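You operate a simulated robot arm through the tools that you are given. There is no shell and no other tool. Be economical: measure what you need, move in short steps, check, and stop when the job is done.

The job below is to be done with a simulated two-armed robot. You get a single attempt, and the scene is never put back.

TASK
Put one of the black packers from the kit bench top on the kit bench shelf. Put the 870 white packer from the kit bench top on top of the cream tub and the 1560 white packer on the desk top. Stack the purple cube that says "ONE" from the kit bench top on top of the purple cube labelled "three". Take the green pad and leave it on the plate three. Take the square bush that says "TWO" from the kit bench top and leave it on the desk top. Fetch the green foam and set it on the inspection bench. Put the grey shim on the chuck bench top. Put the white clip on the rework tray. Fetch the white vee block and set it on the grey plate one. The order is free.
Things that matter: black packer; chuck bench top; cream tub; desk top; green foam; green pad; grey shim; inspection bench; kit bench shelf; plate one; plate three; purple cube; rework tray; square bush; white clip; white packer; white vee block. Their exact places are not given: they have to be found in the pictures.

Only the result counts: the job must be done as asked and must still hold three seconds after the hand-in. Knocking over, shifting, dropping, spilling or breaking anything else fails it.

THE ROBOT
Two 7-joint arms with two-finger grippers on one trunk, on a base that drives. Base frame: it is fixed to the floor where the robot stands at the start and does not move with it; the origin is under the middle of the robot, x ahead of it, y to its left, z up; the surface under the hand at the start is at about z = 860. Units: mm, degrees, N and s.
The left shoulder is at the start at [78, 151, 988], the right one opposite. With the tool pointing down near the work surface each hand reaches from about 220 to 780 mm from the robot's upright axis, wherever it stands, measured 20 degrees to its own side. Places, roughly: black packer [500, 500, 1000]; chuck bench top [500, 7900, 800]; cream tub [500, 0, 1000]; desk top [-2400, 4300, 800]; green foam [500, 3250, 1250]; green pad [500, 1250, 1000]; grey shim [500, 3250, 500]; inspection bench [700, 5800, 900]; kit bench shelf [700, 1000, 300]; plate one [750, 750, 750]; plate three [500, 1750, 750]; purple cube [500, 750, 1000]; rework tray [500, 5500, 750]; square bush [500, 2000, 750]; white clip (5x3x3 cm) [400, 3900, 1300]; white packer [750, 500, 1000]; white vee block [500, 4750, 750]. Payload 2.54 kg a hand.
The TCP of each hand is the grasp point between the finger pads, 30 mm short of the fingertips. In the tool frame z runs along the fingers and y along their closing line. The gripper opens to 116 mm. The gripper's body begins 95 mm behind the TCP.
Orientation is that of the tool frame in the base frame, as a unit quaternion [x, y, z, w]. With the fingers straight down and closing along the base's y, the tool's x points along the base's -x, its y along +y and its z along -z.

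THE INTERFACE
- The arms move only by the tool jog_arm. It takes "left_targets", "right_targets" or both (then of equal length, played together; a hand with none holds still); each is a list of rows, each a list of 7 numbers: the shift along the base's x, y, z in mm, then the turn, a rotation vector about the base's x, y, z in degrees, then the finger opening in mm, from 0 to 116. In form: [[dx, dy, dz, rx, ry, rz, jaw], ...]. A call has 1 to 12 rows; each row is the pose to reach, as a shift and turn from the pose commanded when the call began. Rows are played at 5 a second. More than 50 mm and 8.6 degrees between two rows, or a gripper value outside its range, and nothing of the call is played. A pose out of reach is approached as far as the arm can. The call stops where the force on the tool passes 40 N (or 10 N more than at its start, if that is more) or the arm is blocked; 0.2 s more then pass. Each finger travels about 72 mm/s and halts on what it meets, pressing with about 30 N; the grip force reading is that of the motor and also rises with nothing between the fingers. The clock runs only during rows and for 0.2 s after the last one: add rows that repeat a pose to give the fingers time. The reply holds the time, the measured pose of the TCP, the force on the tool along the base axes, the opening and the grip force, in the units named above and with some noise, with the torque about the TCP (base axes, N m) and any sound that the robot's microphone picked up.
- Cameras (640 x 400 px; columns grow to the right, rows downward): "scene" is now at [141.2, 57.4, 1137.1]; the picture's right is [0.60, -0.80, 0.00], its down [-0.22, -0.17, -0.96] and it looks along [0.77, 0.58, -0.27] (base axes); focal length 214 px, centre (320, 200). "left" rides on the left gripper at [69, 15, -122] in its tool frame; the picture's right is [-0.21, 0.98, 0.00], its down [-0.83, -0.18, -0.53] and it looks along [-0.52, -0.11, 0.85] (tool axes); focal length 251 px, centre (320, 200). "right" rides on the right gripper at [69, -15, -122] in its tool frame; the picture's right is [0.21, 0.98, 0.00], its down [-0.83, 0.18, -0.53] and it looks along [-0.52, 0.11, 0.85] (tool axes); focal length 251 px, centre (320, 200).
- get_image(camera): a new picture of that camera. It takes no simulated time.
- move_column(by): slides the trunk up (or, below 0, down) by that many mm; the arms and the scene camera ride with it, the base frame stays. It gives what a move gives, with no picture.
- drive_base(legs): drives the robot by 1 to 6 legs, each [ahead, left, turn to the left] in mm, mm and degrees, along the robot's own axes; the way and the turn of a leg run together, so that a leg with both is an arc; at most 1500 mm and 180 degrees a leg. The arms and the cameras ride along, it lands a little off, and it stops where it bumps. It gives what a move gives.
- turn_head(pan, tilt): turns the head with the scene camera to pan (to the left, within 80 degrees either way) and tilt (down, from -29 to 69), counted from straight ahead of the robot. It gives what a move gives.
- measure_at(camera, pixels): for up to 12 pixels [column, row] of the newest picture of that camera ("zoom" is the newest enlarged one), the place [x, y, z] in the base frame of the surface seen there, good to about 2 mm. It takes no simulated time.
- inspect(camera, box): a new picture of the part [left, top, right, bottom] of that camera's present view, enlarged. It takes no simulated time.
- hand_in(): hands the job in; it is judged then, once.

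Go step by step. Measure first, check grasps and placings, and put right what went wrong. The budget is 350 turns and 288 pictures, counting those below and the enlarged ones. Unless the task says otherwise, let go and move clear before handing in, and close with one line.

The tools are called as a command line: name --argument value ..., lists and objects as JSON in quotes. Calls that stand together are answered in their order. jog_arm: Moves the arms, as the interface text tells. Its arguments: {"type":"object","properties":{"left_targets":{"type":"array"},"right_targets":{"type":"array"}},"required":[]} The other tools are called the same way: move_column (by) slides the trunk up or down; drive_base (legs) drives the base; turn_head (pan, tilt) turns the head that bears the scene camera; get_image (camera) takes a picture; measure_at (camera, pixels) gives the place of the surface under pixels of a picture; inspect (camera, box) takes an enlarged picture of a part of a camera's view; hand_in () hands the job in.

At the start:

```text
clock: 0.0
left_tool_pos: [268.6, 305.0, 1124.3]
left_tool_rot: [0.0, 1.0, 0.0, -0.001]
left_contact_force: [-0.5, -0.6, -1.3]
left_moment: [0.0, -0.01, 0.01]
left_finger_gap: 116.0
left_grip_force: 0.0
right_tool_pos: [400.3, 74.7, 1117.5]
right_tool_rot: [0.0, 1.0, 0.001, 0.0]
right_contact_force: [-0.4, 0.2, 0.3]
right_moment: [0.0, -0.01, 0.0]
right_finger_gap: 115.9
right_grip_force: 0.1
trunk travel left (down, up): [-225.0, 64.0]
robot x, y, heading: [0.2, -0.5, -0.1]
head pan, tilt: [37.2, 15.9]
```

scene: 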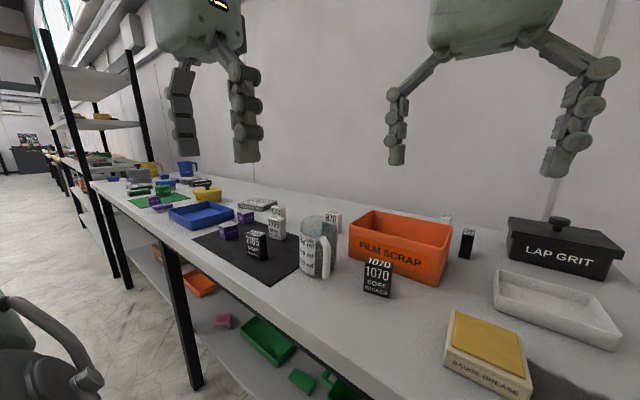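
right: 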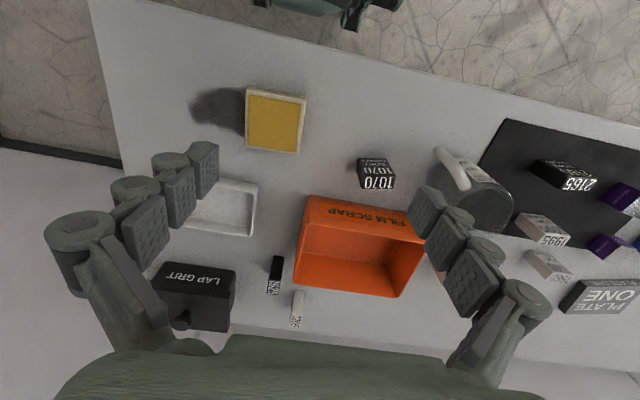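
left: 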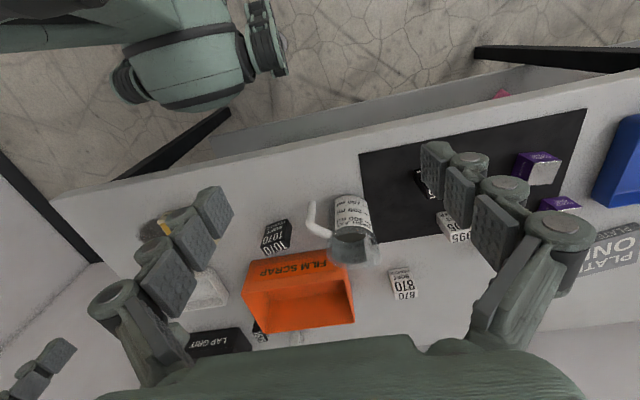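

The first pictures show the kit bench with packers, cubes and a mug along the wall at +x. I'll enlarge the scene view to read the labels.

inspect --camera "scene" --box '[180, 170, 500, 330]'

inspect --camera "scene" --box '[60, 120, 260, 245]'

inspect --camera "scene" --box '[400, 190, 640, 340]'

```text
2.00 times, centred on (340, 250) of scene
```

zoom: 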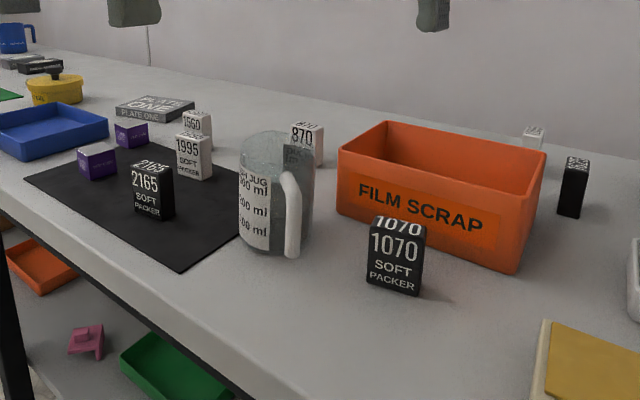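

```text
3.20 times, centred on (160, 182) of scene
```

zoom: 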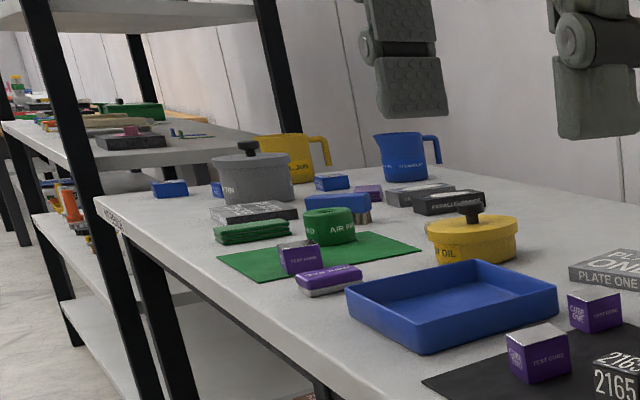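

```text
2.67 times, centred on (520, 265) of scene
```

zoom: 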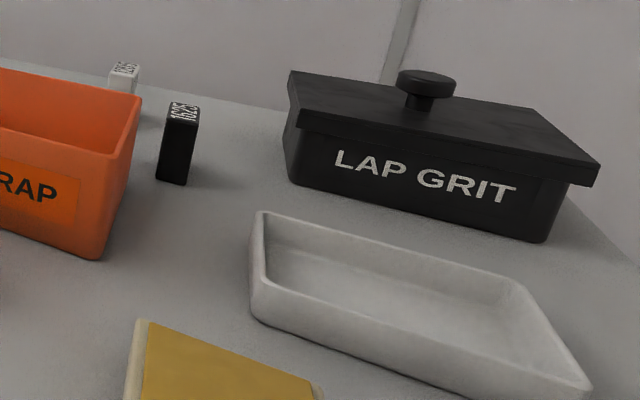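

The bench shows packers 1070, 2165 and 1625 (black) and 870, 1560?, 1995 (white), with the gauge grease tub at lower right. I'll measure the nearby items and look to the right.

measure_at --camera "scene" --pixels '[[485, 340], [380, 265], [331, 214], [278, 209], [277, 222], [255, 236], [228, 227], [246, 213], [258, 203], [467, 232], [330, 220], [540, 300]]'

turn_head --pan 0 --tilt 30

get_image --camera "scene"

```text
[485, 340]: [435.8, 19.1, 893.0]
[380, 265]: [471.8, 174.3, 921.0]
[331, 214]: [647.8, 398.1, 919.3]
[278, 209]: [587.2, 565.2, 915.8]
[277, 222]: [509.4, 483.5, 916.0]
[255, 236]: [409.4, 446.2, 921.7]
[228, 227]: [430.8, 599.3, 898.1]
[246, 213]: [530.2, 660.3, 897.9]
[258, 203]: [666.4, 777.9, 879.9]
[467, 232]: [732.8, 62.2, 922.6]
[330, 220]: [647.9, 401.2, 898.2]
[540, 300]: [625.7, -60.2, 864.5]
```

```text
clock: 1.0
left_tool_pos: [268.2, 306.2, 1126.7]
left_tool_rot: [0.0, 1.0, 0.001, 0.0]
left_contact_force: [-0.7, -0.1, 0.0]
left_moment: [0.0, 0.02, -0.01]
left_finger_gap: 116.3
left_grip_force: 0.0
right_tool_pos: [399.6, 74.6, 1118.0]
right_tool_rot: [0.0, 1.0, 0.001, 0.0]
right_contact_force: [-0.6, 0.0, 0.3]
right_moment: [0.03, 0.0, 0.0]
right_finger_gap: 115.9
right_grip_force: 0.1
trunk travel left (down, up): [-225.0, 64.0]
robot x, y, heading: [-1.1, 0.5, -0.0]
head pan, tilt: [0.0, 30.0]
```

```text
281 pictures are left
```

scene: 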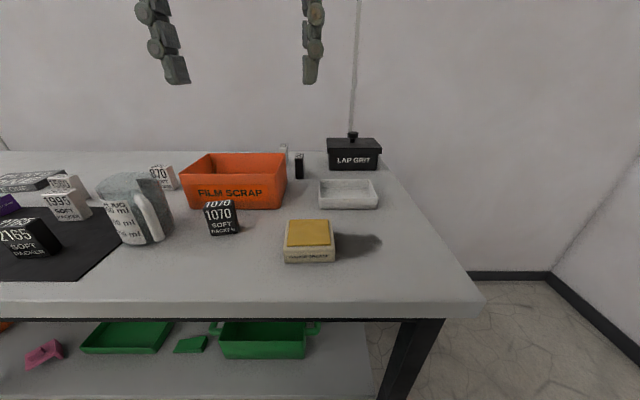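

The grease tub sits around [435, 20, 893] and the rest of the area ahead is clear. I'll inspect the tub and the shelf below.

inspect --camera "scene" --box '[200, 130, 400, 280]'

inspect --camera "scene" --box '[0, 150, 220, 290]'

measure_at --camera "scene" --pixels '[[309, 232], [310, 250], [332, 248], [310, 302], [250, 380], [190, 343], [260, 303], [45, 355], [370, 305], [250, 320], [284, 242], [334, 242]]'

```text
2.67 times, centred on (300, 205) of scene
```

zoom: 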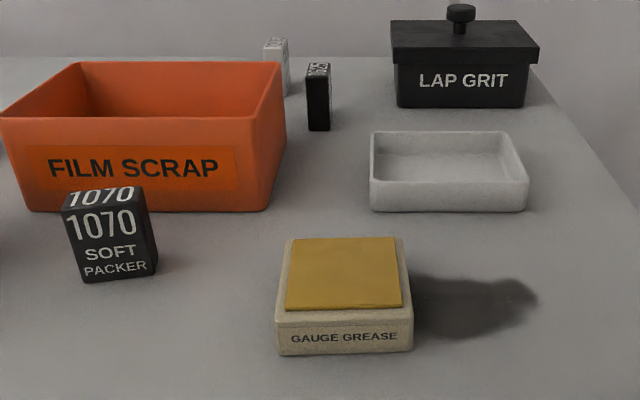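

```text
2.86 times, centred on (110, 220) of scene
```

zoom: 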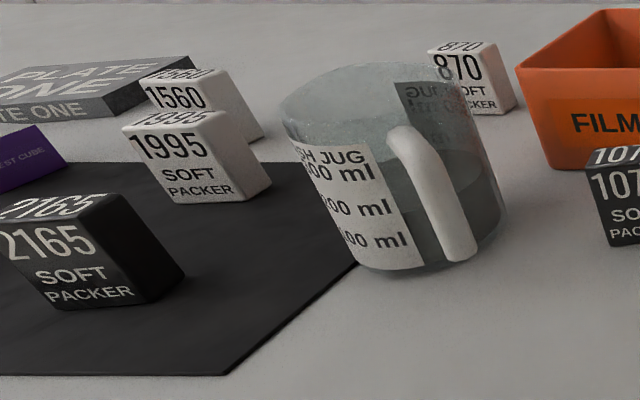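

```text
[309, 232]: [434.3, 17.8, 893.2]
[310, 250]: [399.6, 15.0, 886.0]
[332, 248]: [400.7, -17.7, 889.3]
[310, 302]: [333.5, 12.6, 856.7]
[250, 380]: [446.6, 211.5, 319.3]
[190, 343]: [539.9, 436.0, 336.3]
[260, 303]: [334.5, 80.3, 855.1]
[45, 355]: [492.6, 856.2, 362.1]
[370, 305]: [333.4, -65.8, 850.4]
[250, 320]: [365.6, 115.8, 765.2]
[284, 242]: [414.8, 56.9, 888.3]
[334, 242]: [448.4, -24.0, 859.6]
```

The tub top sits near [440, 20, 893], and the 870 is behind the jug. I'll look at the 870 and 1560 through the left hand camera.

inspect --camera "left" --box '[300, 180, 500, 330]'

inspect --camera "right" --box '[320, 90, 640, 330]'

measure_at --camera "left" --pixels '[[391, 271], [408, 271], [396, 298], [417, 298], [394, 290], [416, 290]]'

```text
2.67 times, centred on (400, 255) of left
```

zoom: 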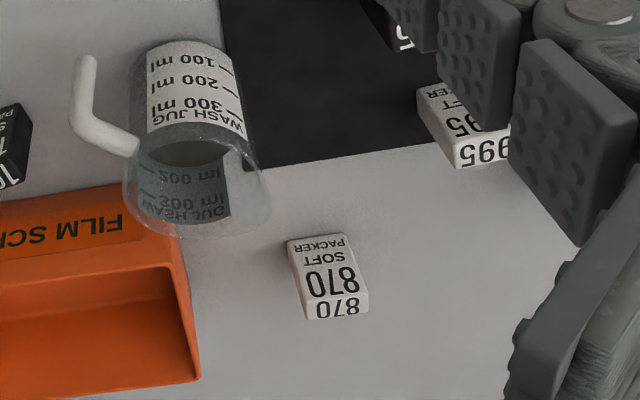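

```text
1.67 times, centred on (480, 210) of right
```

zoom: 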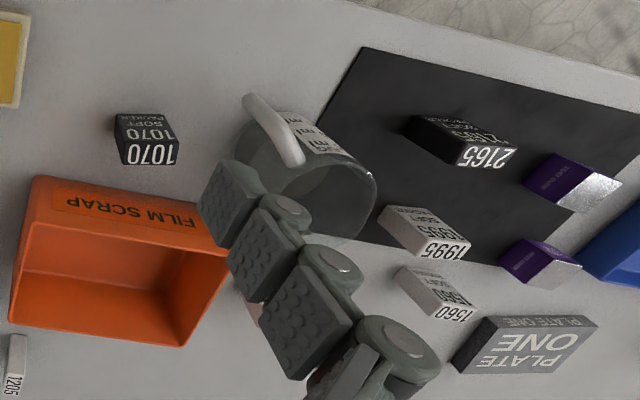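

```text
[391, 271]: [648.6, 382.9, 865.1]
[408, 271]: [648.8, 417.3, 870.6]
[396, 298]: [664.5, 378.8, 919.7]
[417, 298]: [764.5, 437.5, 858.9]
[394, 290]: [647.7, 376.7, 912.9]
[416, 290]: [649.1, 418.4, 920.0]
```

The 870 is axis-aligned (front face x≈648, y 377–419, top z≈921). I'll drive 200 mm left to bring it into comfortable reach of the left hand.

drive_base --legs '[[0, 200, 0]]'

turn_head --pan 15 --tilt 35

get_image --camera "scene"

get_image --camera "left"

```text
clock: 3.6
left_tool_pos: [268.3, 506.7, 1124.9]
left_tool_rot: [-0.001, 1.0, 0.0, 0.0]
left_contact_force: [-0.1, 0.2, 0.1]
left_moment: [0.0, 0.03, -0.02]
left_finger_gap: 116.0
left_grip_force: 0.0
right_tool_pos: [399.8, 276.4, 1119.1]
right_tool_rot: [-0.001, 1.0, 0.0, 0.0]
right_contact_force: [0.7, 0.7, 0.6]
right_moment: [0.01, 0.05, -0.02]
right_finger_gap: 115.8
right_grip_force: 0.1
trunk travel left (down, up): [-225.0, 64.0]
robot x, y, heading: [-1.6, 202.5, 0.2]
head pan, tilt: [0.0, 30.0]
```

```text
clock: 4.3
left_tool_pos: [269.1, 506.1, 1124.9]
left_tool_rot: [-0.001, 1.0, -0.001, 0.0]
left_contact_force: [-0.2, -0.5, 0.6]
left_moment: [-0.02, 0.0, 0.01]
left_finger_gap: 115.8
left_grip_force: 0.1
right_tool_pos: [399.5, 276.3, 1118.4]
right_tool_rot: [-0.001, 1.0, 0.001, 0.0]
right_contact_force: [-0.3, -0.3, -0.7]
right_moment: [-0.05, 0.0, 0.0]
right_finger_gap: 116.1
right_grip_force: 0.0
trunk travel left (down, up): [-225.0, 64.0]
robot x, y, heading: [-0.2, 197.6, 0.1]
head pan, tilt: [15.0, 35.0]
```

```text
276 pictures are left
```

scene: 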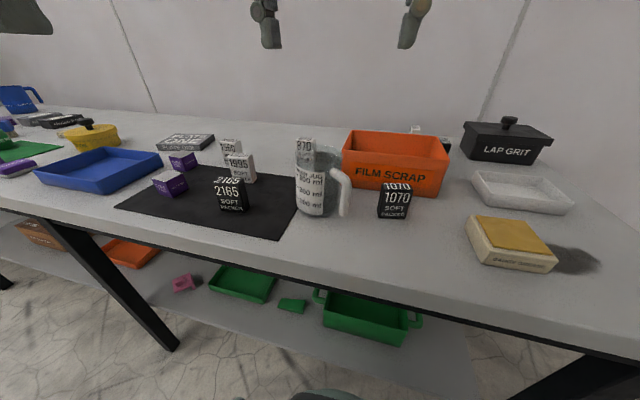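

```text
275 pictures are left
```

left: 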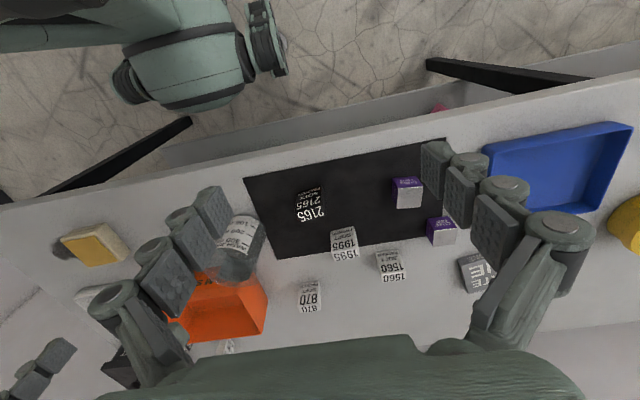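

Now I move the left hand above the 870, holding z about 1050, and then take a look.

jog_arm --left_targets '[[45, -12, 0, 0, 0, 0, 116], [90, -24, 0, 0, 0, 0, 110], [135, -36, 0, 0, 0, 0, 100], [180, -48, 0, 0, 0, 0, 90], [225, -60, 0, 0, 0, 0, 90], [270, -72, 0, 0, 0, 0, 90], [315, -84, -20, 0, 0, 0, 90], [355, -96, -40, 0, 0, 0, 90], [393, -108, -60, 0, 0, 0, 90], [393, -108, -60, 0, 0, 0, 90]]'

get_image --camera "left"

get_image --camera "scene"

```text
refused: row 7 steps farther than a row can; nothing moved
```

```text
274 pictures are left
```

left: 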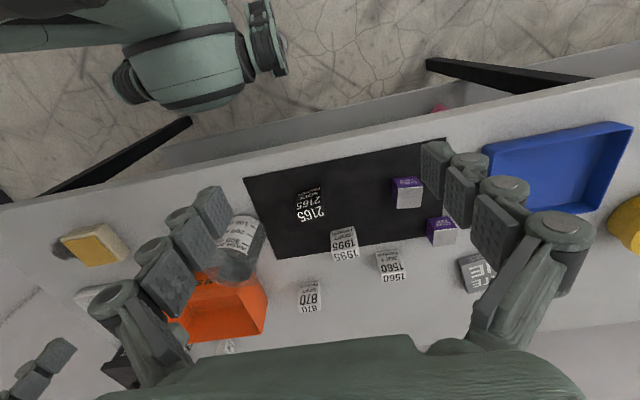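

```text
273 pictures are left
```

scene: 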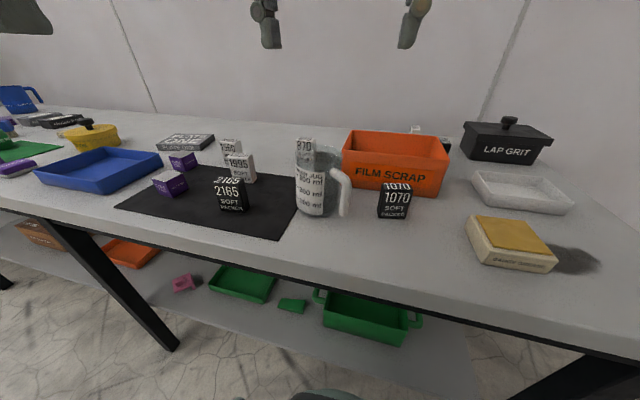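

The call was refused because one step was too long, so I'll replay it with shorter rows.

jog_arm --left_targets '[[45, -12, 0, 0, 0, 0, 116], [90, -24, 0, 0, 0, 0, 110], [135, -36, 0, 0, 0, 0, 100], [180, -48, 0, 0, 0, 0, 90], [225, -60, 0, 0, 0, 0, 90], [270, -72, 0, 0, 0, 0, 90], [310, -84, -10, 0, 0, 0, 90], [350, -96, -30, 0, 0, 0, 90], [391, -108, -50, 0, 0, 0, 90], [391, -108, -60, 0, 0, 0, 90]]'

get_image --camera "left"

get_image --camera "scene"

```text
clock: 6.5
left_tool_pos: [605.9, 432.1, 1044.8]
left_tool_rot: [0.0, 1.0, 0.001, 0.001]
left_contact_force: [-0.9, -1.0, -0.2]
left_moment: [0.01, 0.0, 0.01]
left_finger_gap: 90.0
left_grip_force: 0.0
left hand out of reach, approached as far as the arm can: row 7, 8, 9, 10
right_tool_pos: [398.8, 275.2, 1116.9]
right_tool_rot: [-0.001, 1.0, 0.001, 0.0]
right_contact_force: [0.4, -0.6, 0.4]
right_moment: [-0.01, -0.03, 0.0]
right_finger_gap: 115.7
right_grip_force: 0.0
trunk travel left (down, up): [-225.0, 64.0]
robot x, y, heading: [1.1, 199.4, 0.1]
head pan, tilt: [15.0, 35.0]
```

```text
272 pictures are left
```

left: 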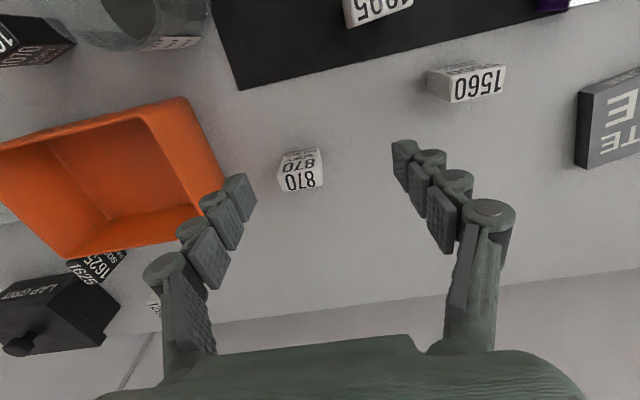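

```text
271 pictures are left
```

scene: 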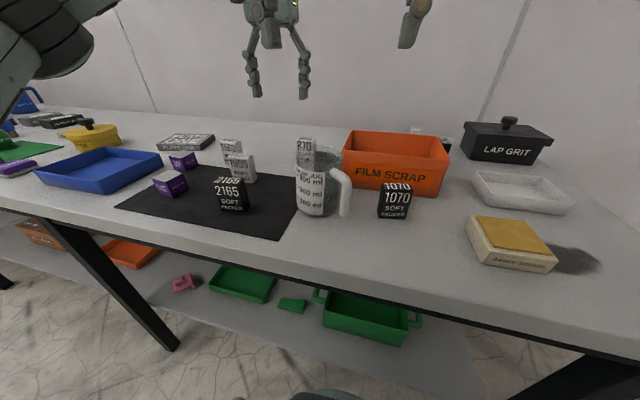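

The hand stopped at x≈606 because the reach is limited. I'll check the base's front extent (pixel 325,396) and the bench edge to see whether I can drive closer, and measure the 870 top.

measure_at --camera "scene" --pixels '[[325, 395], [310, 395], [345, 393], [400, 360], [300, 275], [300, 260], [20, 225], [175, 345]]'

measure_at --camera "left" --pixels '[[283, 188], [323, 186], [300, 160], [284, 165], [320, 156], [285, 176], [321, 170], [300, 182]]'

turn_head --pan 0 --tilt 69

get_image --camera "scene"

```text
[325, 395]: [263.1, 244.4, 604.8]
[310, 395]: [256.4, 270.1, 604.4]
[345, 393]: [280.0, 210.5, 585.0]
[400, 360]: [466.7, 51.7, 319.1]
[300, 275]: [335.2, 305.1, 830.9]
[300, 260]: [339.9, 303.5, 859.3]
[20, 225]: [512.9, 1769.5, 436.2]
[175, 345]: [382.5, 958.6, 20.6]
```

```text
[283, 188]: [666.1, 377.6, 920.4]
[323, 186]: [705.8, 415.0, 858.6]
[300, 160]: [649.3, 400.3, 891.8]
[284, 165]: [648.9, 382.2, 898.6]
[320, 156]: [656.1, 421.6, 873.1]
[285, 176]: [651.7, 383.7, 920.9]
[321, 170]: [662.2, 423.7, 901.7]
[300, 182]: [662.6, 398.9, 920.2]
```

```text
clock: 7.5
left_tool_pos: [607.1, 433.8, 1044.1]
left_tool_rot: [0.0, 1.0, 0.0, 0.001]
left_contact_force: [-0.7, 0.5, -0.5]
left_moment: [-0.01, -0.02, 0.02]
left_finger_gap: 89.9
left_grip_force: 0.1
right_tool_pos: [399.3, 276.4, 1117.9]
right_tool_rot: [-0.001, 1.0, 0.001, 0.0]
right_contact_force: [-0.4, -1.1, -0.6]
right_moment: [-0.01, 0.0, -0.03]
right_finger_gap: 116.0
right_grip_force: 0.2
trunk travel left (down, up): [-225.0, 64.0]
robot x, y, heading: [2.2, 198.6, 0.0]
head pan, tilt: [0.0, 68.8]
```

```text
270 pictures are left
```

scene: 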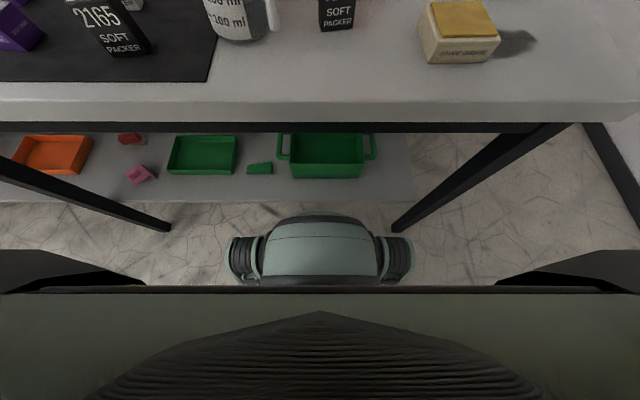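

The base's front is visible at (320,215) below the bench edge. I'll measure the clearance to the shelf and legs.

measure_at --camera "scene" --pixels '[[320, 213], [320, 220], [320, 240], [320, 270], [245, 245], [395, 245], [300, 200], [330, 195], [395, 228], [170, 228], [320, 128], [60, 245]]'

```text
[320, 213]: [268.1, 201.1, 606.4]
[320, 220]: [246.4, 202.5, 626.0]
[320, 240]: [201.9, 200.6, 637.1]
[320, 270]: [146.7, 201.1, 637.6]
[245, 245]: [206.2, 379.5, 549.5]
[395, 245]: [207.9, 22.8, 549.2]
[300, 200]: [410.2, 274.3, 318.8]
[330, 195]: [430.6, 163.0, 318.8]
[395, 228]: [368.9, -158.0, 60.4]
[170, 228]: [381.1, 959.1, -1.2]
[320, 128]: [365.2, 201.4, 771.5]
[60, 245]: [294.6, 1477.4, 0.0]
```

The base can slide under the table (front x≈285, shelf edge ≈405, legs at y≈-160 and 960). I'll drive ahead 70 mm.

drive_base --legs '[[70, 0, 0]]'

get_image --camera "left"

```text
clock: 8.6
left_tool_pos: [677.5, 432.7, 1045.5]
left_tool_rot: [-0.001, 1.0, 0.001, 0.0]
left_contact_force: [1.3, 0.2, -0.2]
left_moment: [-0.02, 0.02, -0.01]
left_finger_gap: 90.0
left_grip_force: 0.1
right_tool_pos: [470.2, 276.6, 1117.4]
right_tool_rot: [-0.001, 1.0, 0.002, 0.0]
right_contact_force: [0.3, 0.1, 0.0]
right_moment: [0.0, 0.04, 0.0]
right_finger_gap: 116.0
right_grip_force: 0.0
trunk travel left (down, up): [-225.0, 64.0]
robot x, y, heading: [68.3, 202.9, 0.0]
head pan, tilt: [0.0, 68.8]
```

```text
269 pictures are left
```

left: 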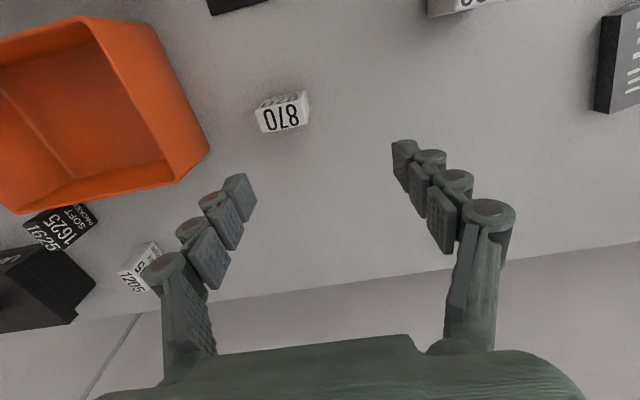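

I'll measure the 870's top in this view and issue a zero move to see what pose is held as commanded.

measure_at --camera "left" --pixels '[[262, 130], [307, 122], [258, 112], [302, 95], [285, 117], [283, 98], [206, 150], [165, 60]]'

jog_arm --left_targets '[[0, 0, 0, 0, 0, 0, 80]]'

```text
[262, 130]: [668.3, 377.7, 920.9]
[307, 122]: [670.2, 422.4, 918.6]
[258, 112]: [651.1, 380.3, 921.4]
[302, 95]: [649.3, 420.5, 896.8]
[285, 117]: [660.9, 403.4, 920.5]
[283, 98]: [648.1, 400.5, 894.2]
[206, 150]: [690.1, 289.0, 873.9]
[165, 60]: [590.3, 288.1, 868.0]
```

```text
clock: 9.0
left_tool_pos: [676.7, 432.6, 1045.2]
left_tool_rot: [0.0, 1.0, 0.0, 0.001]
left_contact_force: [0.3, -0.7, 0.5]
left_moment: [0.01, 0.02, 0.03]
left_finger_gap: 80.0
left_grip_force: 0.0
right_tool_pos: [468.9, 276.2, 1117.0]
right_tool_rot: [-0.001, 1.0, 0.001, 0.0]
right_contact_force: [-0.6, 0.4, 0.6]
right_moment: [0.03, -0.01, 0.03]
right_finger_gap: 116.1
right_grip_force: 0.0
trunk travel left (down, up): [-225.0, 64.0]
robot x, y, heading: [68.6, 198.8, 0.1]
head pan, tilt: [0.0, 68.8]
```

The 870's top centre is about [660, 400] and the hand holds its actual pose. I'll align, descend and close.

jog_arm --left_targets '[[-16, -33, 0, 0, 0, 0, 72], [-16, -33, -40, 0, 0, 0, 72], [-16, -33, -80, 0, 0, 0, 72], [-16, -33, -120, 0, 0, 0, 72], [-16, -33, -147, 0, 0, 0, 72], [-16, -33, -147, 0, 0, 0, 72]]'

get_image --camera "left"

```text
clock: 10.4
left_tool_pos: [660.2, 401.2, 898.2]
left_tool_rot: [-0.003, 1.0, -0.001, 0.001]
left_contact_force: [0.1, 0.3, 0.0]
left_moment: [-0.01, 0.01, -0.02]
left_finger_gap: 71.9
left_grip_force: 0.1
left hand out of reach, approached as far as the arm can: row 1
right_tool_pos: [470.5, 275.5, 1117.3]
right_tool_rot: [-0.001, 1.0, 0.001, 0.001]
right_contact_force: [0.5, -0.8, 0.8]
right_moment: [0.04, 0.04, -0.02]
right_finger_gap: 115.8
right_grip_force: 0.0
trunk travel left (down, up): [-225.0, 64.0]
robot x, y, heading: [70.6, 198.9, 0.2]
head pan, tilt: [0.0, 68.8]
```

```text
268 pictures are left
```

left: 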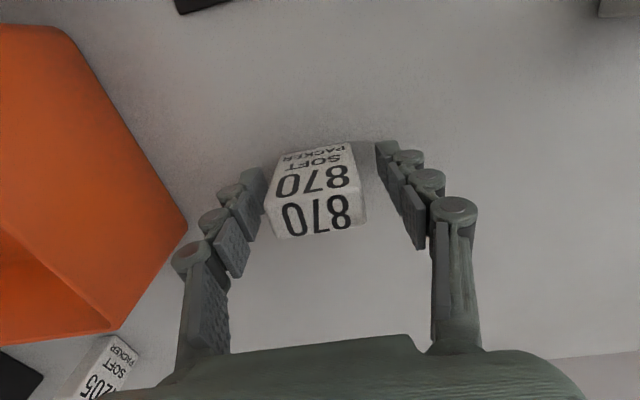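

The 870 is between the pads. Close and lift.

jog_arm --left_targets '[[0, 0, 0, 0, 0, 0, 50], [0, 0, 0, 0, 0, 0, 36], [0, 0, 0, 0, 0, 0, 36], [0, 0, 0, 0, 0, 0, 36], [0, 0, 30, 0, 0, 0, 36], [0, 0, 70, 0, 0, 0, 36], [0, 0, 110, 0, 0, 0, 36]]'

get_image --camera "left"

```text
clock: 12.0
left_tool_pos: [661.3, 400.4, 1008.4]
left_tool_rot: [-0.002, 1.0, 0.0, 0.0]
left_contact_force: [-0.4, 1.2, -0.1]
left_moment: [0.0, 0.01, 0.01]
left_finger_gap: 47.0
left_grip_force: 30.0
right_tool_pos: [469.6, 276.6, 1118.2]
right_tool_rot: [0.0, 1.0, 0.002, -0.001]
right_contact_force: [0.2, 0.0, 0.4]
right_moment: [0.03, -0.03, 0.0]
right_finger_gap: 115.9
right_grip_force: 0.0
trunk travel left (down, up): [-225.0, 64.0]
robot x, y, heading: [73.1, 199.3, -0.0]
head pan, tilt: [0.0, 68.8]
```

```text
267 pictures are left
```

left: 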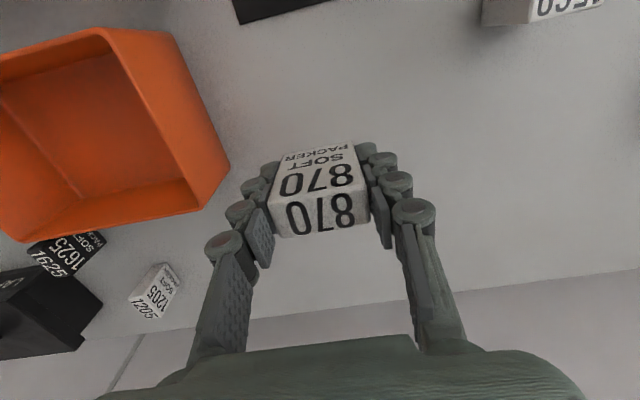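

The 870 is held (gap 47, force 30). I'll raise and retract the left hand and swing the right hand out of the way, then drive back right.

jog_arm --left_targets '[[0, 0, 40, 0, 0, 0, 36], [0, 0, 80, 0, 0, 0, 36], [-45, -10, 80, 0, 0, 0, 36], [-90, -20, 80, 0, 0, 0, 36], [-135, -30, 80, 0, 0, 0, 36], [-180, -40, 80, 0, 0, 0, 36], [-220, -50, 80, 0, 0, 0, 36]]' --right_targets '[[0, -45, 0, 0, 0, 0, 116], [0, -90, 0, 0, 0, 0, 116], [0, -135, 0, 0, 0, 0, 116], [0, -180, 0, 0, 0, 0, 116], [0, -225, 0, 0, 0, 0, 116], [0, -270, 0, 0, 0, 0, 116], [0, -300, 0, 0, 0, 0, 116]]'

drive_base --legs '[[0, -200, 0]]'

turn_head --pan 0 --tilt 50

get_image --camera "scene"

get_image --camera "left"

```text
clock: 13.6
left_tool_pos: [439.0, 350.3, 1087.5]
left_tool_rot: [-0.001, 1.0, 0.001, 0.0]
left_contact_force: [0.6, -0.8, -0.5]
left_moment: [0.06, -0.01, -0.01]
left_finger_gap: 47.0
left_grip_force: 29.6
left hand out of reach, approached as far as the arm can: row 1, 2
right_tool_pos: [469.8, -26.1, 1117.6]
right_tool_rot: [-0.002, 1.0, 0.0, 0.001]
right_contact_force: [0.1, 1.0, -0.4]
right_moment: [0.0, -0.01, 0.02]
right_finger_gap: 115.9
right_grip_force: 0.1
trunk travel left (down, up): [-225.0, 64.0]
robot x, y, heading: [67.6, 200.9, 0.2]
head pan, tilt: [0.0, 68.8]
```

```text
clock: 15.4
left_tool_pos: [437.7, 231.0, 1085.9]
left_tool_rot: [-0.005, 1.0, 0.0, 0.0]
left_contact_force: [-0.4, 0.6, 0.1]
left_moment: [0.01, 0.03, 0.01]
left_finger_gap: 46.7
left_grip_force: 30.0
right_tool_pos: [470.8, -142.4, 1118.0]
right_tool_rot: [-0.004, 1.0, 0.001, 0.001]
right_contact_force: [-0.1, -0.1, -0.2]
right_moment: [-0.01, -0.01, 0.0]
right_finger_gap: 116.1
right_grip_force: 0.1
trunk travel left (down, up): [-225.0, 64.0]
robot x, y, heading: [72.9, 77.9, 0.7]
head pan, tilt: [0.0, 68.8]
stopped in leg 1: the robot was blocked; the commanded pose is now the measured one
```

```text
clock: 16.2
left_tool_pos: [438.7, 230.1, 1086.2]
left_tool_rot: [-0.005, 1.0, 0.0, 0.0]
left_contact_force: [-0.2, -0.3, -0.5]
left_moment: [-0.02, 0.02, 0.01]
left_finger_gap: 46.9
left_grip_force: 30.3
right_tool_pos: [470.3, -144.3, 1117.8]
right_tool_rot: [-0.005, 1.0, 0.0, 0.0]
right_contact_force: [0.7, -0.5, 0.5]
right_moment: [0.02, -0.01, -0.01]
right_finger_gap: 115.8
right_grip_force: 0.1
trunk travel left (down, up): [-225.0, 64.0]
robot x, y, heading: [66.9, 75.6, 0.5]
head pan, tilt: [0.0, 50.0]
```

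```text
266 pictures are left
```

scene: 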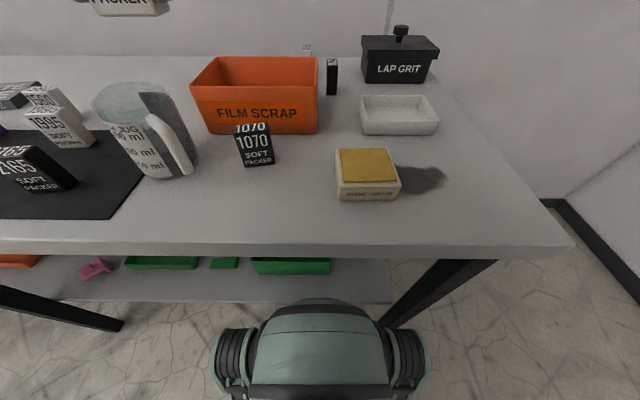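

```text
265 pictures are left
```

left: 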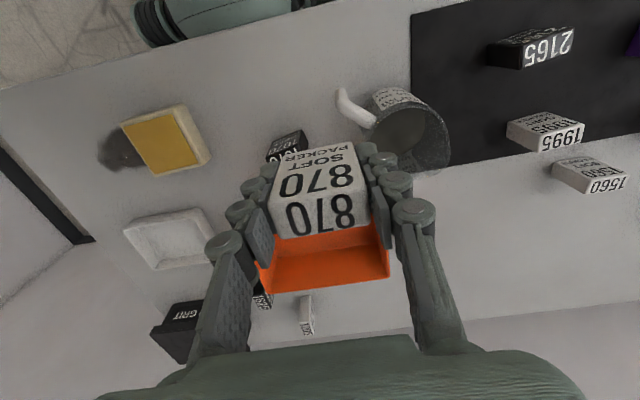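

The base was stopped by the leg, but the tub is within reach from here. I'll measure the tub's top corners in the left view (122,123)...(198,160).

measure_at --camera "left" --pixels '[[124, 125], [173, 111], [199, 162], [153, 172], [160, 142], [205, 150], [185, 108]]'

measure_at --camera "scene" --pixels '[[342, 151], [390, 148], [400, 180], [345, 183], [367, 165], [365, 192], [400, 192], [255, 128], [250, 155]]'

```text
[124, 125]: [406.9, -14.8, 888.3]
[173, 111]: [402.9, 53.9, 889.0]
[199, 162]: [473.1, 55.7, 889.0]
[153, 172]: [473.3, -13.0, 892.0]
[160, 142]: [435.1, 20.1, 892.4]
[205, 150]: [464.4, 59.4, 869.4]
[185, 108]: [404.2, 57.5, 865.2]
```

```text
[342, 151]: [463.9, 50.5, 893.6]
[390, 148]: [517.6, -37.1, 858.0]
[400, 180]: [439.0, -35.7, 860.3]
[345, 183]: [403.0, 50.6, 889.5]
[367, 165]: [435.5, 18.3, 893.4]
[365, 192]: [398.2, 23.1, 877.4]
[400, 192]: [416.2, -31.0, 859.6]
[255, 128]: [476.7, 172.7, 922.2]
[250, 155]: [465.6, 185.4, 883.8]
```

Tub top is 892 with centre [437, 20]. I'll move the right hand aside and carry the left hand across above the tub.

jog_arm --left_targets '[[0, -45, 0, 0, 0, 0, 36], [0, -90, 0, 0, 0, 0, 36], [0, -135, 0, 0, 0, 0, 36], [0, -180, 0, 0, 0, 0, 36], [-2, -210, 0, 0, 0, 0, 36], [-2, -210, -40, 0, 0, 0, 36], [-2, -210, -80, 0, 0, 0, 36], [-2, -210, -110, 0, 0, 0, 36], [-2, -210, -125, 0, 0, 0, 36]]' --right_targets '[[0, -45, 0, 0, 0, 0, 116], [0, -90, 0, 0, 0, 0, 116], [0, -135, 0, 0, 0, 0, 116], [0, -150, 0, 0, 0, 0, 116], [0, -150, 0, 0, 0, 0, 116], [0, -150, 0, 0, 0, 0, 116], [0, -150, 0, 0, 0, 0, 116], [0, -150, 0, 0, 0, 0, 116], [0, -150, 0, 0, 0, 0, 116]]'

get_image --camera "scene"

get_image --camera "left"

```text
clock: 18.2
left_tool_pos: [428.6, 137.6, 992.0]
left_tool_rot: [-0.006, 1.0, -0.001, 0.0]
left_contact_force: [-0.5, 0.6, -0.9]
left_moment: [0.02, 0.02, 0.05]
left_finger_gap: 46.8
left_grip_force: 30.2
left hand out of reach, approached as far as the arm can: row 2, 3, 4, 5, 6, 7, 8, 9
right_tool_pos: [477.8, -288.1, 1113.1]
right_tool_rot: [-0.005, 1.0, 0.001, 0.0]
right_contact_force: [0.4, 0.4, 0.4]
right_moment: [-0.03, -0.04, -0.01]
right_finger_gap: 116.0
right_grip_force: 0.1
right hand out of reach, approached as far as the arm can: row 4, 5, 6, 7, 8, 9
trunk travel left (down, up): [-225.0, 64.0]
robot x, y, heading: [67.4, 79.7, 0.6]
head pan, tilt: [0.0, 50.0]
```

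```text
264 pictures are left
```

scene: 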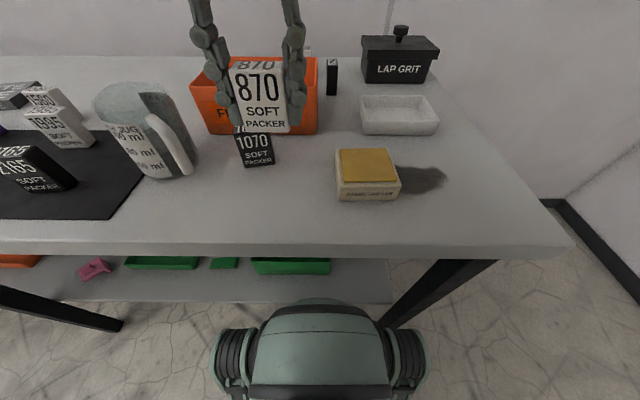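

```text
263 pictures are left
```

left: 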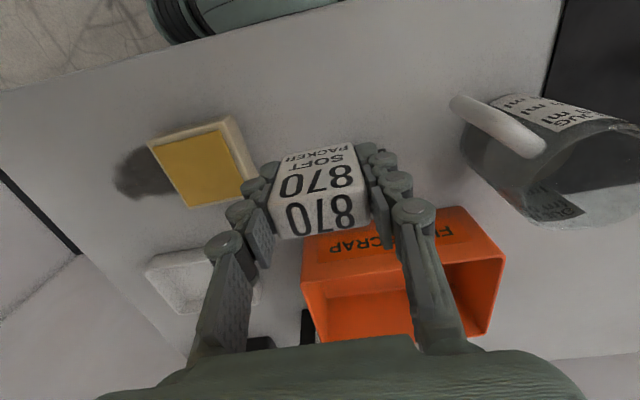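

The left hand can't cross past about y=60 relative to the robot. I'll back out 70 mm and drive 140 mm right so that the tub sits on the left hand's side.

drive_base --legs '[[-70, 0, -0.6], [0, -140, 0]]'

get_image --camera "left"

```text
clock: 20.9
left_tool_pos: [357.8, -4.3, 991.5]
left_tool_rot: [0.0, 1.0, 0.0, 0.0]
left_contact_force: [-0.2, -0.2, 0.3]
left_moment: [0.03, -0.04, -0.01]
left_finger_gap: 46.8
left_grip_force: 30.2
right_tool_pos: [402.6, -433.3, 1112.7]
right_tool_rot: [0.001, 1.0, 0.001, 0.0]
right_contact_force: [0.0, -0.5, -0.3]
right_moment: [-0.02, -0.01, 0.0]
right_finger_gap: 116.1
right_grip_force: 0.0
trunk travel left (down, up): [-225.0, 64.0]
robot x, y, heading: [-3.5, -59.3, -0.0]
head pan, tilt: [0.0, 50.0]
```

```text
262 pictures are left
```

left: 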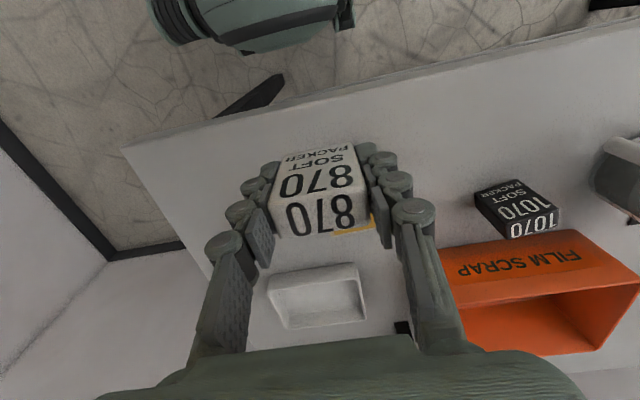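

Now I move to [437, 20] and come down onto the tub.

jog_arm --left_targets '[[40, 12, 0, 0, 0, 0, 36], [79, 24, 0, 0, 0, 0, 36], [79, 24, -25, 0, 0, 0, 36], [79, 24, -45, 0, 0, 0, 36], [79, 24, -53, 0, 0, 0, 36], [79, 24, -56, 0, 0, 0, 36], [79, 24, -56, 0, 0, 0, 36]]'

get_image --camera "scene"

```text
clock: 22.4
left_tool_pos: [437.1, 18.6, 936.6]
left_tool_rot: [0.0, 1.0, -0.001, 0.001]
left_contact_force: [0.8, -0.6, 0.1]
left_moment: [0.0, 0.0, 0.01]
left_finger_gap: 46.8
left_grip_force: 29.7
right_tool_pos: [403.9, -432.8, 1114.2]
right_tool_rot: [0.0, 1.0, 0.001, 0.0]
right_contact_force: [-0.2, 0.5, -0.1]
right_moment: [0.0, 0.03, 0.01]
right_finger_gap: 115.8
right_grip_force: 0.0
trunk travel left (down, up): [-225.0, 64.0]
robot x, y, heading: [-2.1, -63.7, 0.2]
head pan, tilt: [0.0, 50.0]
```

```text
261 pictures are left
```

scene: 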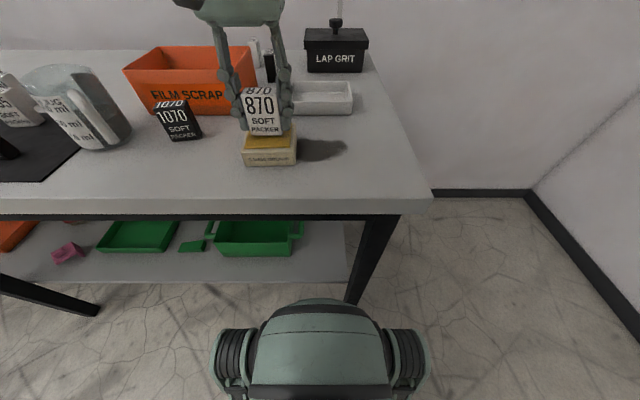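

It's just above the lid; I'll lower a few millimetres, checking force.

jog_arm --left_targets '[[0, 0, -2, 0, 0, 0, 36], [0, 0, -3, 0, 0, 0, 36]]'

```text
clock: 23.1
left_tool_pos: [436.7, 19.6, 933.2]
left_tool_rot: [0.0, 1.0, 0.0, 0.0]
left_contact_force: [0.3, 0.2, -1.5]
left_moment: [0.02, 0.03, 0.0]
left_finger_gap: 46.7
left_grip_force: 30.0
right_tool_pos: [404.6, -433.0, 1112.5]
right_tool_rot: [0.001, 1.0, 0.001, 0.0]
right_contact_force: [0.2, -0.1, 0.2]
right_moment: [0.04, -0.01, 0.01]
right_finger_gap: 116.0
right_grip_force: 0.0
trunk travel left (down, up): [-225.0, 64.0]
robot x, y, heading: [-1.7, -61.0, -0.2]
head pan, tilt: [0.0, 50.0]
```

jog_arm --left_targets '[[0, 0, -2, 0, 0, 0, 36], [0, 0, -4, 0, 0, 0, 36]]'

inspect --camera "scene" --box '[200, 70, 340, 180]'

```text
clock: 23.6
left_tool_pos: [438.0, 18.5, 931.6]
left_tool_rot: [0.0, 1.0, -0.001, 0.003]
left_contact_force: [-0.3, 4.1, 15.5]
left_moment: [0.08, 0.12, -0.01]
left_finger_gap: 46.8
left_grip_force: 29.5
right_tool_pos: [403.5, -432.1, 1113.3]
right_tool_rot: [0.0, 1.0, 0.001, 0.001]
right_contact_force: [-0.6, 0.5, 0.0]
right_moment: [0.02, 0.01, 0.01]
right_finger_gap: 116.0
right_grip_force: 0.1
trunk travel left (down, up): [-225.0, 64.0]
robot x, y, heading: [-2.1, -60.9, 0.1]
head pan, tilt: [0.0, 50.0]
```

```text
3.64 times, centred on (270, 125) of scene
```

zoom: 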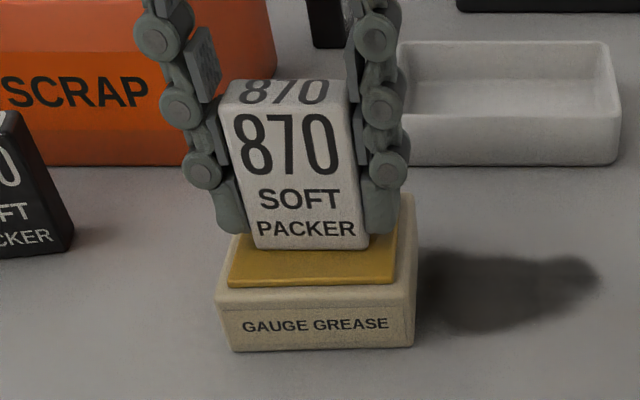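

Contact with the lid is confirmed (15 N). I'll open gently and rise.

jog_arm --left_targets '[[0, 0, 1, 0, 0, 0, 52], [0, 0, 1, 0, 0, 0, 66], [0, 0, 1, 0, 0, 0, 72], [0, 0, 30, 0, 0, 0, 72], [0, 0, 75, 0, 0, 0, 72], [0, 0, 120, 0, 0, 0, 72]]'

get_image --camera "scene"

get_image --camera "left"

```text
clock: 25.1
left_tool_pos: [432.0, 36.3, 1048.4]
left_tool_rot: [0.0, 1.0, -0.001, 0.001]
left_contact_force: [0.1, 0.3, 0.6]
left_moment: [-0.02, -0.06, 0.0]
left_finger_gap: 72.4
left_grip_force: 0.0
left hand out of reach, approached as far as the arm can: row 6
right_tool_pos: [402.0, -432.3, 1113.9]
right_tool_rot: [0.0, 1.0, 0.001, 0.001]
right_contact_force: [-0.3, -0.3, 1.0]
right_moment: [-0.05, -0.06, -0.01]
right_finger_gap: 116.0
right_grip_force: 0.0
trunk travel left (down, up): [-225.0, 64.0]
robot x, y, heading: [-5.0, -63.1, 0.1]
head pan, tilt: [0.0, 50.0]
```

```text
259 pictures are left
```

scene: 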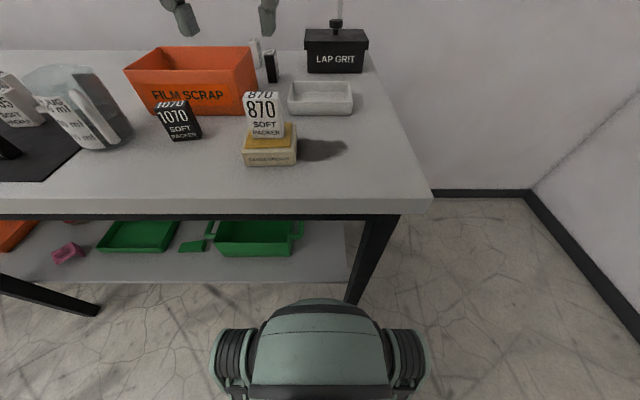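

```text
258 pictures are left
```

left: 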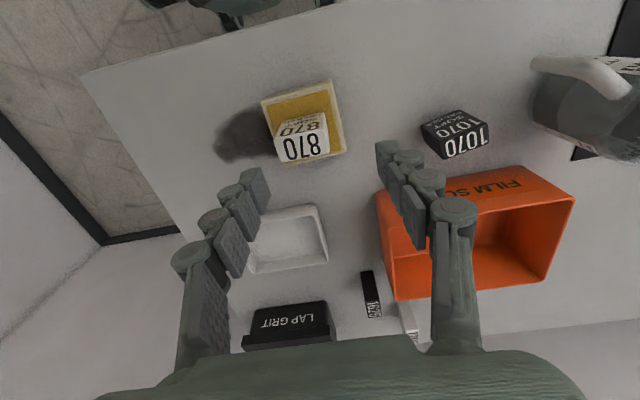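

The 870 stands on the tub. Next is the black 1070; I'll get its outline from this left view and an enlarged picture.

inspect --camera "left" --box '[390, 80, 530, 180]'

measure_at --camera "left" --pixels '[[440, 152], [488, 140], [487, 125], [440, 143], [465, 142], [484, 122], [430, 128], [463, 112], [478, 135]]'

```text
4.00 times, centred on (460, 130) of left
```

zoom: 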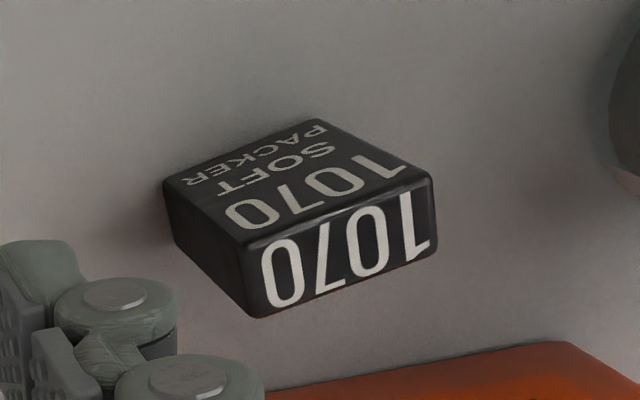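

```text
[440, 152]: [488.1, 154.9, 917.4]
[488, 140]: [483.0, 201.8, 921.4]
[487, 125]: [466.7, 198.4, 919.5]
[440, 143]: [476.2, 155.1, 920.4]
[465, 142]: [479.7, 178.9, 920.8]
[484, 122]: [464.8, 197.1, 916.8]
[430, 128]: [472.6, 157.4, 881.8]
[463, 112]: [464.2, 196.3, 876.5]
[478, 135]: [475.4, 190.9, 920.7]
```

The 1070 is centred at about [478, 178], yawed roughly +10°. I'll grasp it with the fingers tilted 60° forward, so it can later go upright onto the low shelf. First I move over and tilt.

jog_arm --left_targets '[[-10, 47, 0, 0, 0, 0, 76], [-20, 94, 0, 0, 0, 0, 76], [-30, 140, 0, 0, 0, 0, 76], [-50, 140, 0, 0, -8.5, 0, 76], [-70, 140, 0, 0, -17, 0, 76], [-80, 140, 0, 0, -25.5, 0, 76], [-80, 140, 0, 0, -34, 0, 76], [-80, 140, 0, 0, -42.5, 0, 76], [-80, 140, 0, 0, -51, 0, 76], [-80, 140, 0, 0, -59.5, 0, 76], [-80, 140, 0, 0, -59.5, 0, 76]]'

get_image --camera "scene"

get_image --camera "left"

```text
clock: 27.4
left_tool_pos: [375.5, 181.2, 1101.6]
left_tool_rot: [0.0, 0.868, 0.0, 0.497]
left_contact_force: [-0.4, 0.9, -0.4]
left_moment: [0.01, 0.01, 0.03]
left_finger_gap: 76.3
left_grip_force: 0.1
left hand out of reach, approached as far as the arm can: row 9, 10, 11
right_tool_pos: [403.5, -433.4, 1112.2]
right_tool_rot: [0.001, 1.0, 0.0, -0.001]
right_contact_force: [-0.1, 0.0, 0.7]
right_moment: [0.0, 0.0, -0.03]
right_finger_gap: 116.0
right_grip_force: 0.0
trunk travel left (down, up): [-225.0, 64.0]
robot x, y, heading: [-1.7, -58.3, -0.2]
head pan, tilt: [0.0, 50.0]
```

```text
256 pictures are left
```

scene: 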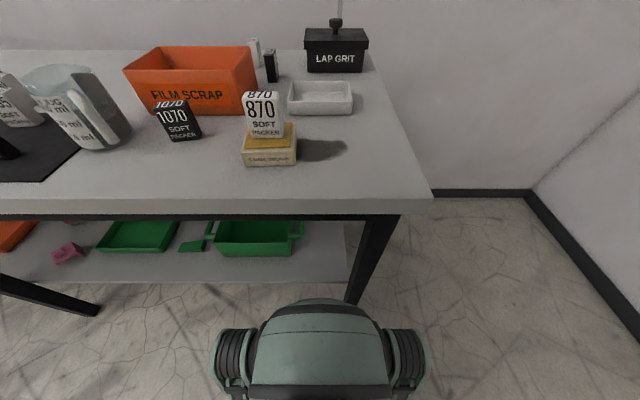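

```text
255 pictures are left
```

left: 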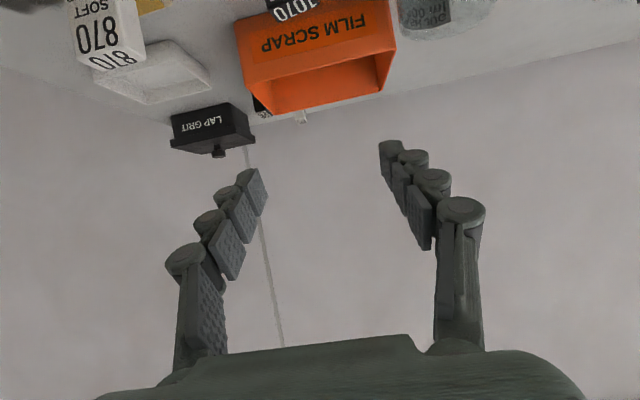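

The tilt is right, though the position drifted up. I'll apply the 10° yaw, move over the packer, and come straight down around it.

jog_arm --left_targets '[[35, -1, -20, 0, 0, 5.2, 76], [70, -2, -50, 0, 0, 10.5, 76], [103, -3, -80, 0, 0, 10.5, 76], [103, -3, -110, 0, 0, 10.5, 76], [103, -3, -110, 0, 0, 10.5, 76]]'

get_image --camera "left"

get_image --camera "scene"

```text
clock: 28.6
left_tool_pos: [491.4, 177.8, 997.7]
left_tool_rot: [-0.08, 0.865, 0.045, 0.494]
left_contact_force: [0.0, -0.3, -1.0]
left_moment: [0.0, 0.0, 0.04]
left_finger_gap: 75.9
left_grip_force: 0.1
left hand out of reach, approached as far as the arm can: row 2, 4, 5
right_tool_pos: [404.5, -433.2, 1112.2]
right_tool_rot: [0.001, 1.0, 0.001, -0.001]
right_contact_force: [0.9, -0.4, 0.0]
right_moment: [-0.06, 0.01, -0.04]
right_finger_gap: 115.8
right_grip_force: 0.1
trunk travel left (down, up): [-225.0, 64.0]
robot x, y, heading: [-3.0, -58.9, -0.0]
head pan, tilt: [0.0, 50.0]
```

```text
254 pictures are left
```

left: 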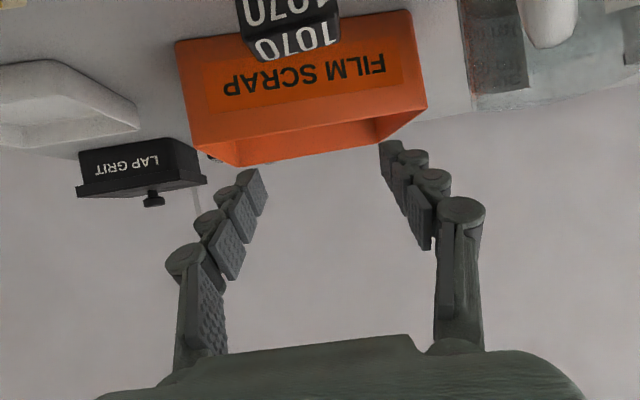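

```text
253 pictures are left
```

scene: 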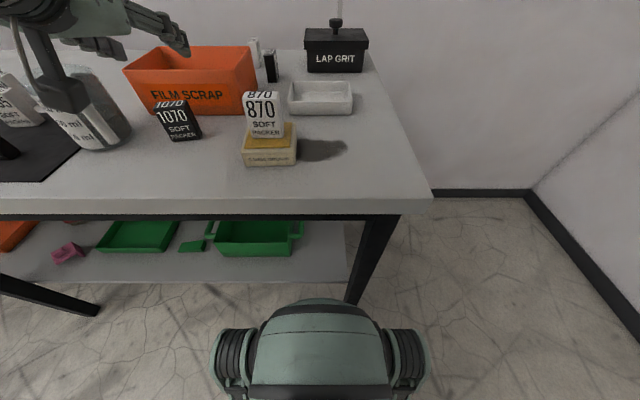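

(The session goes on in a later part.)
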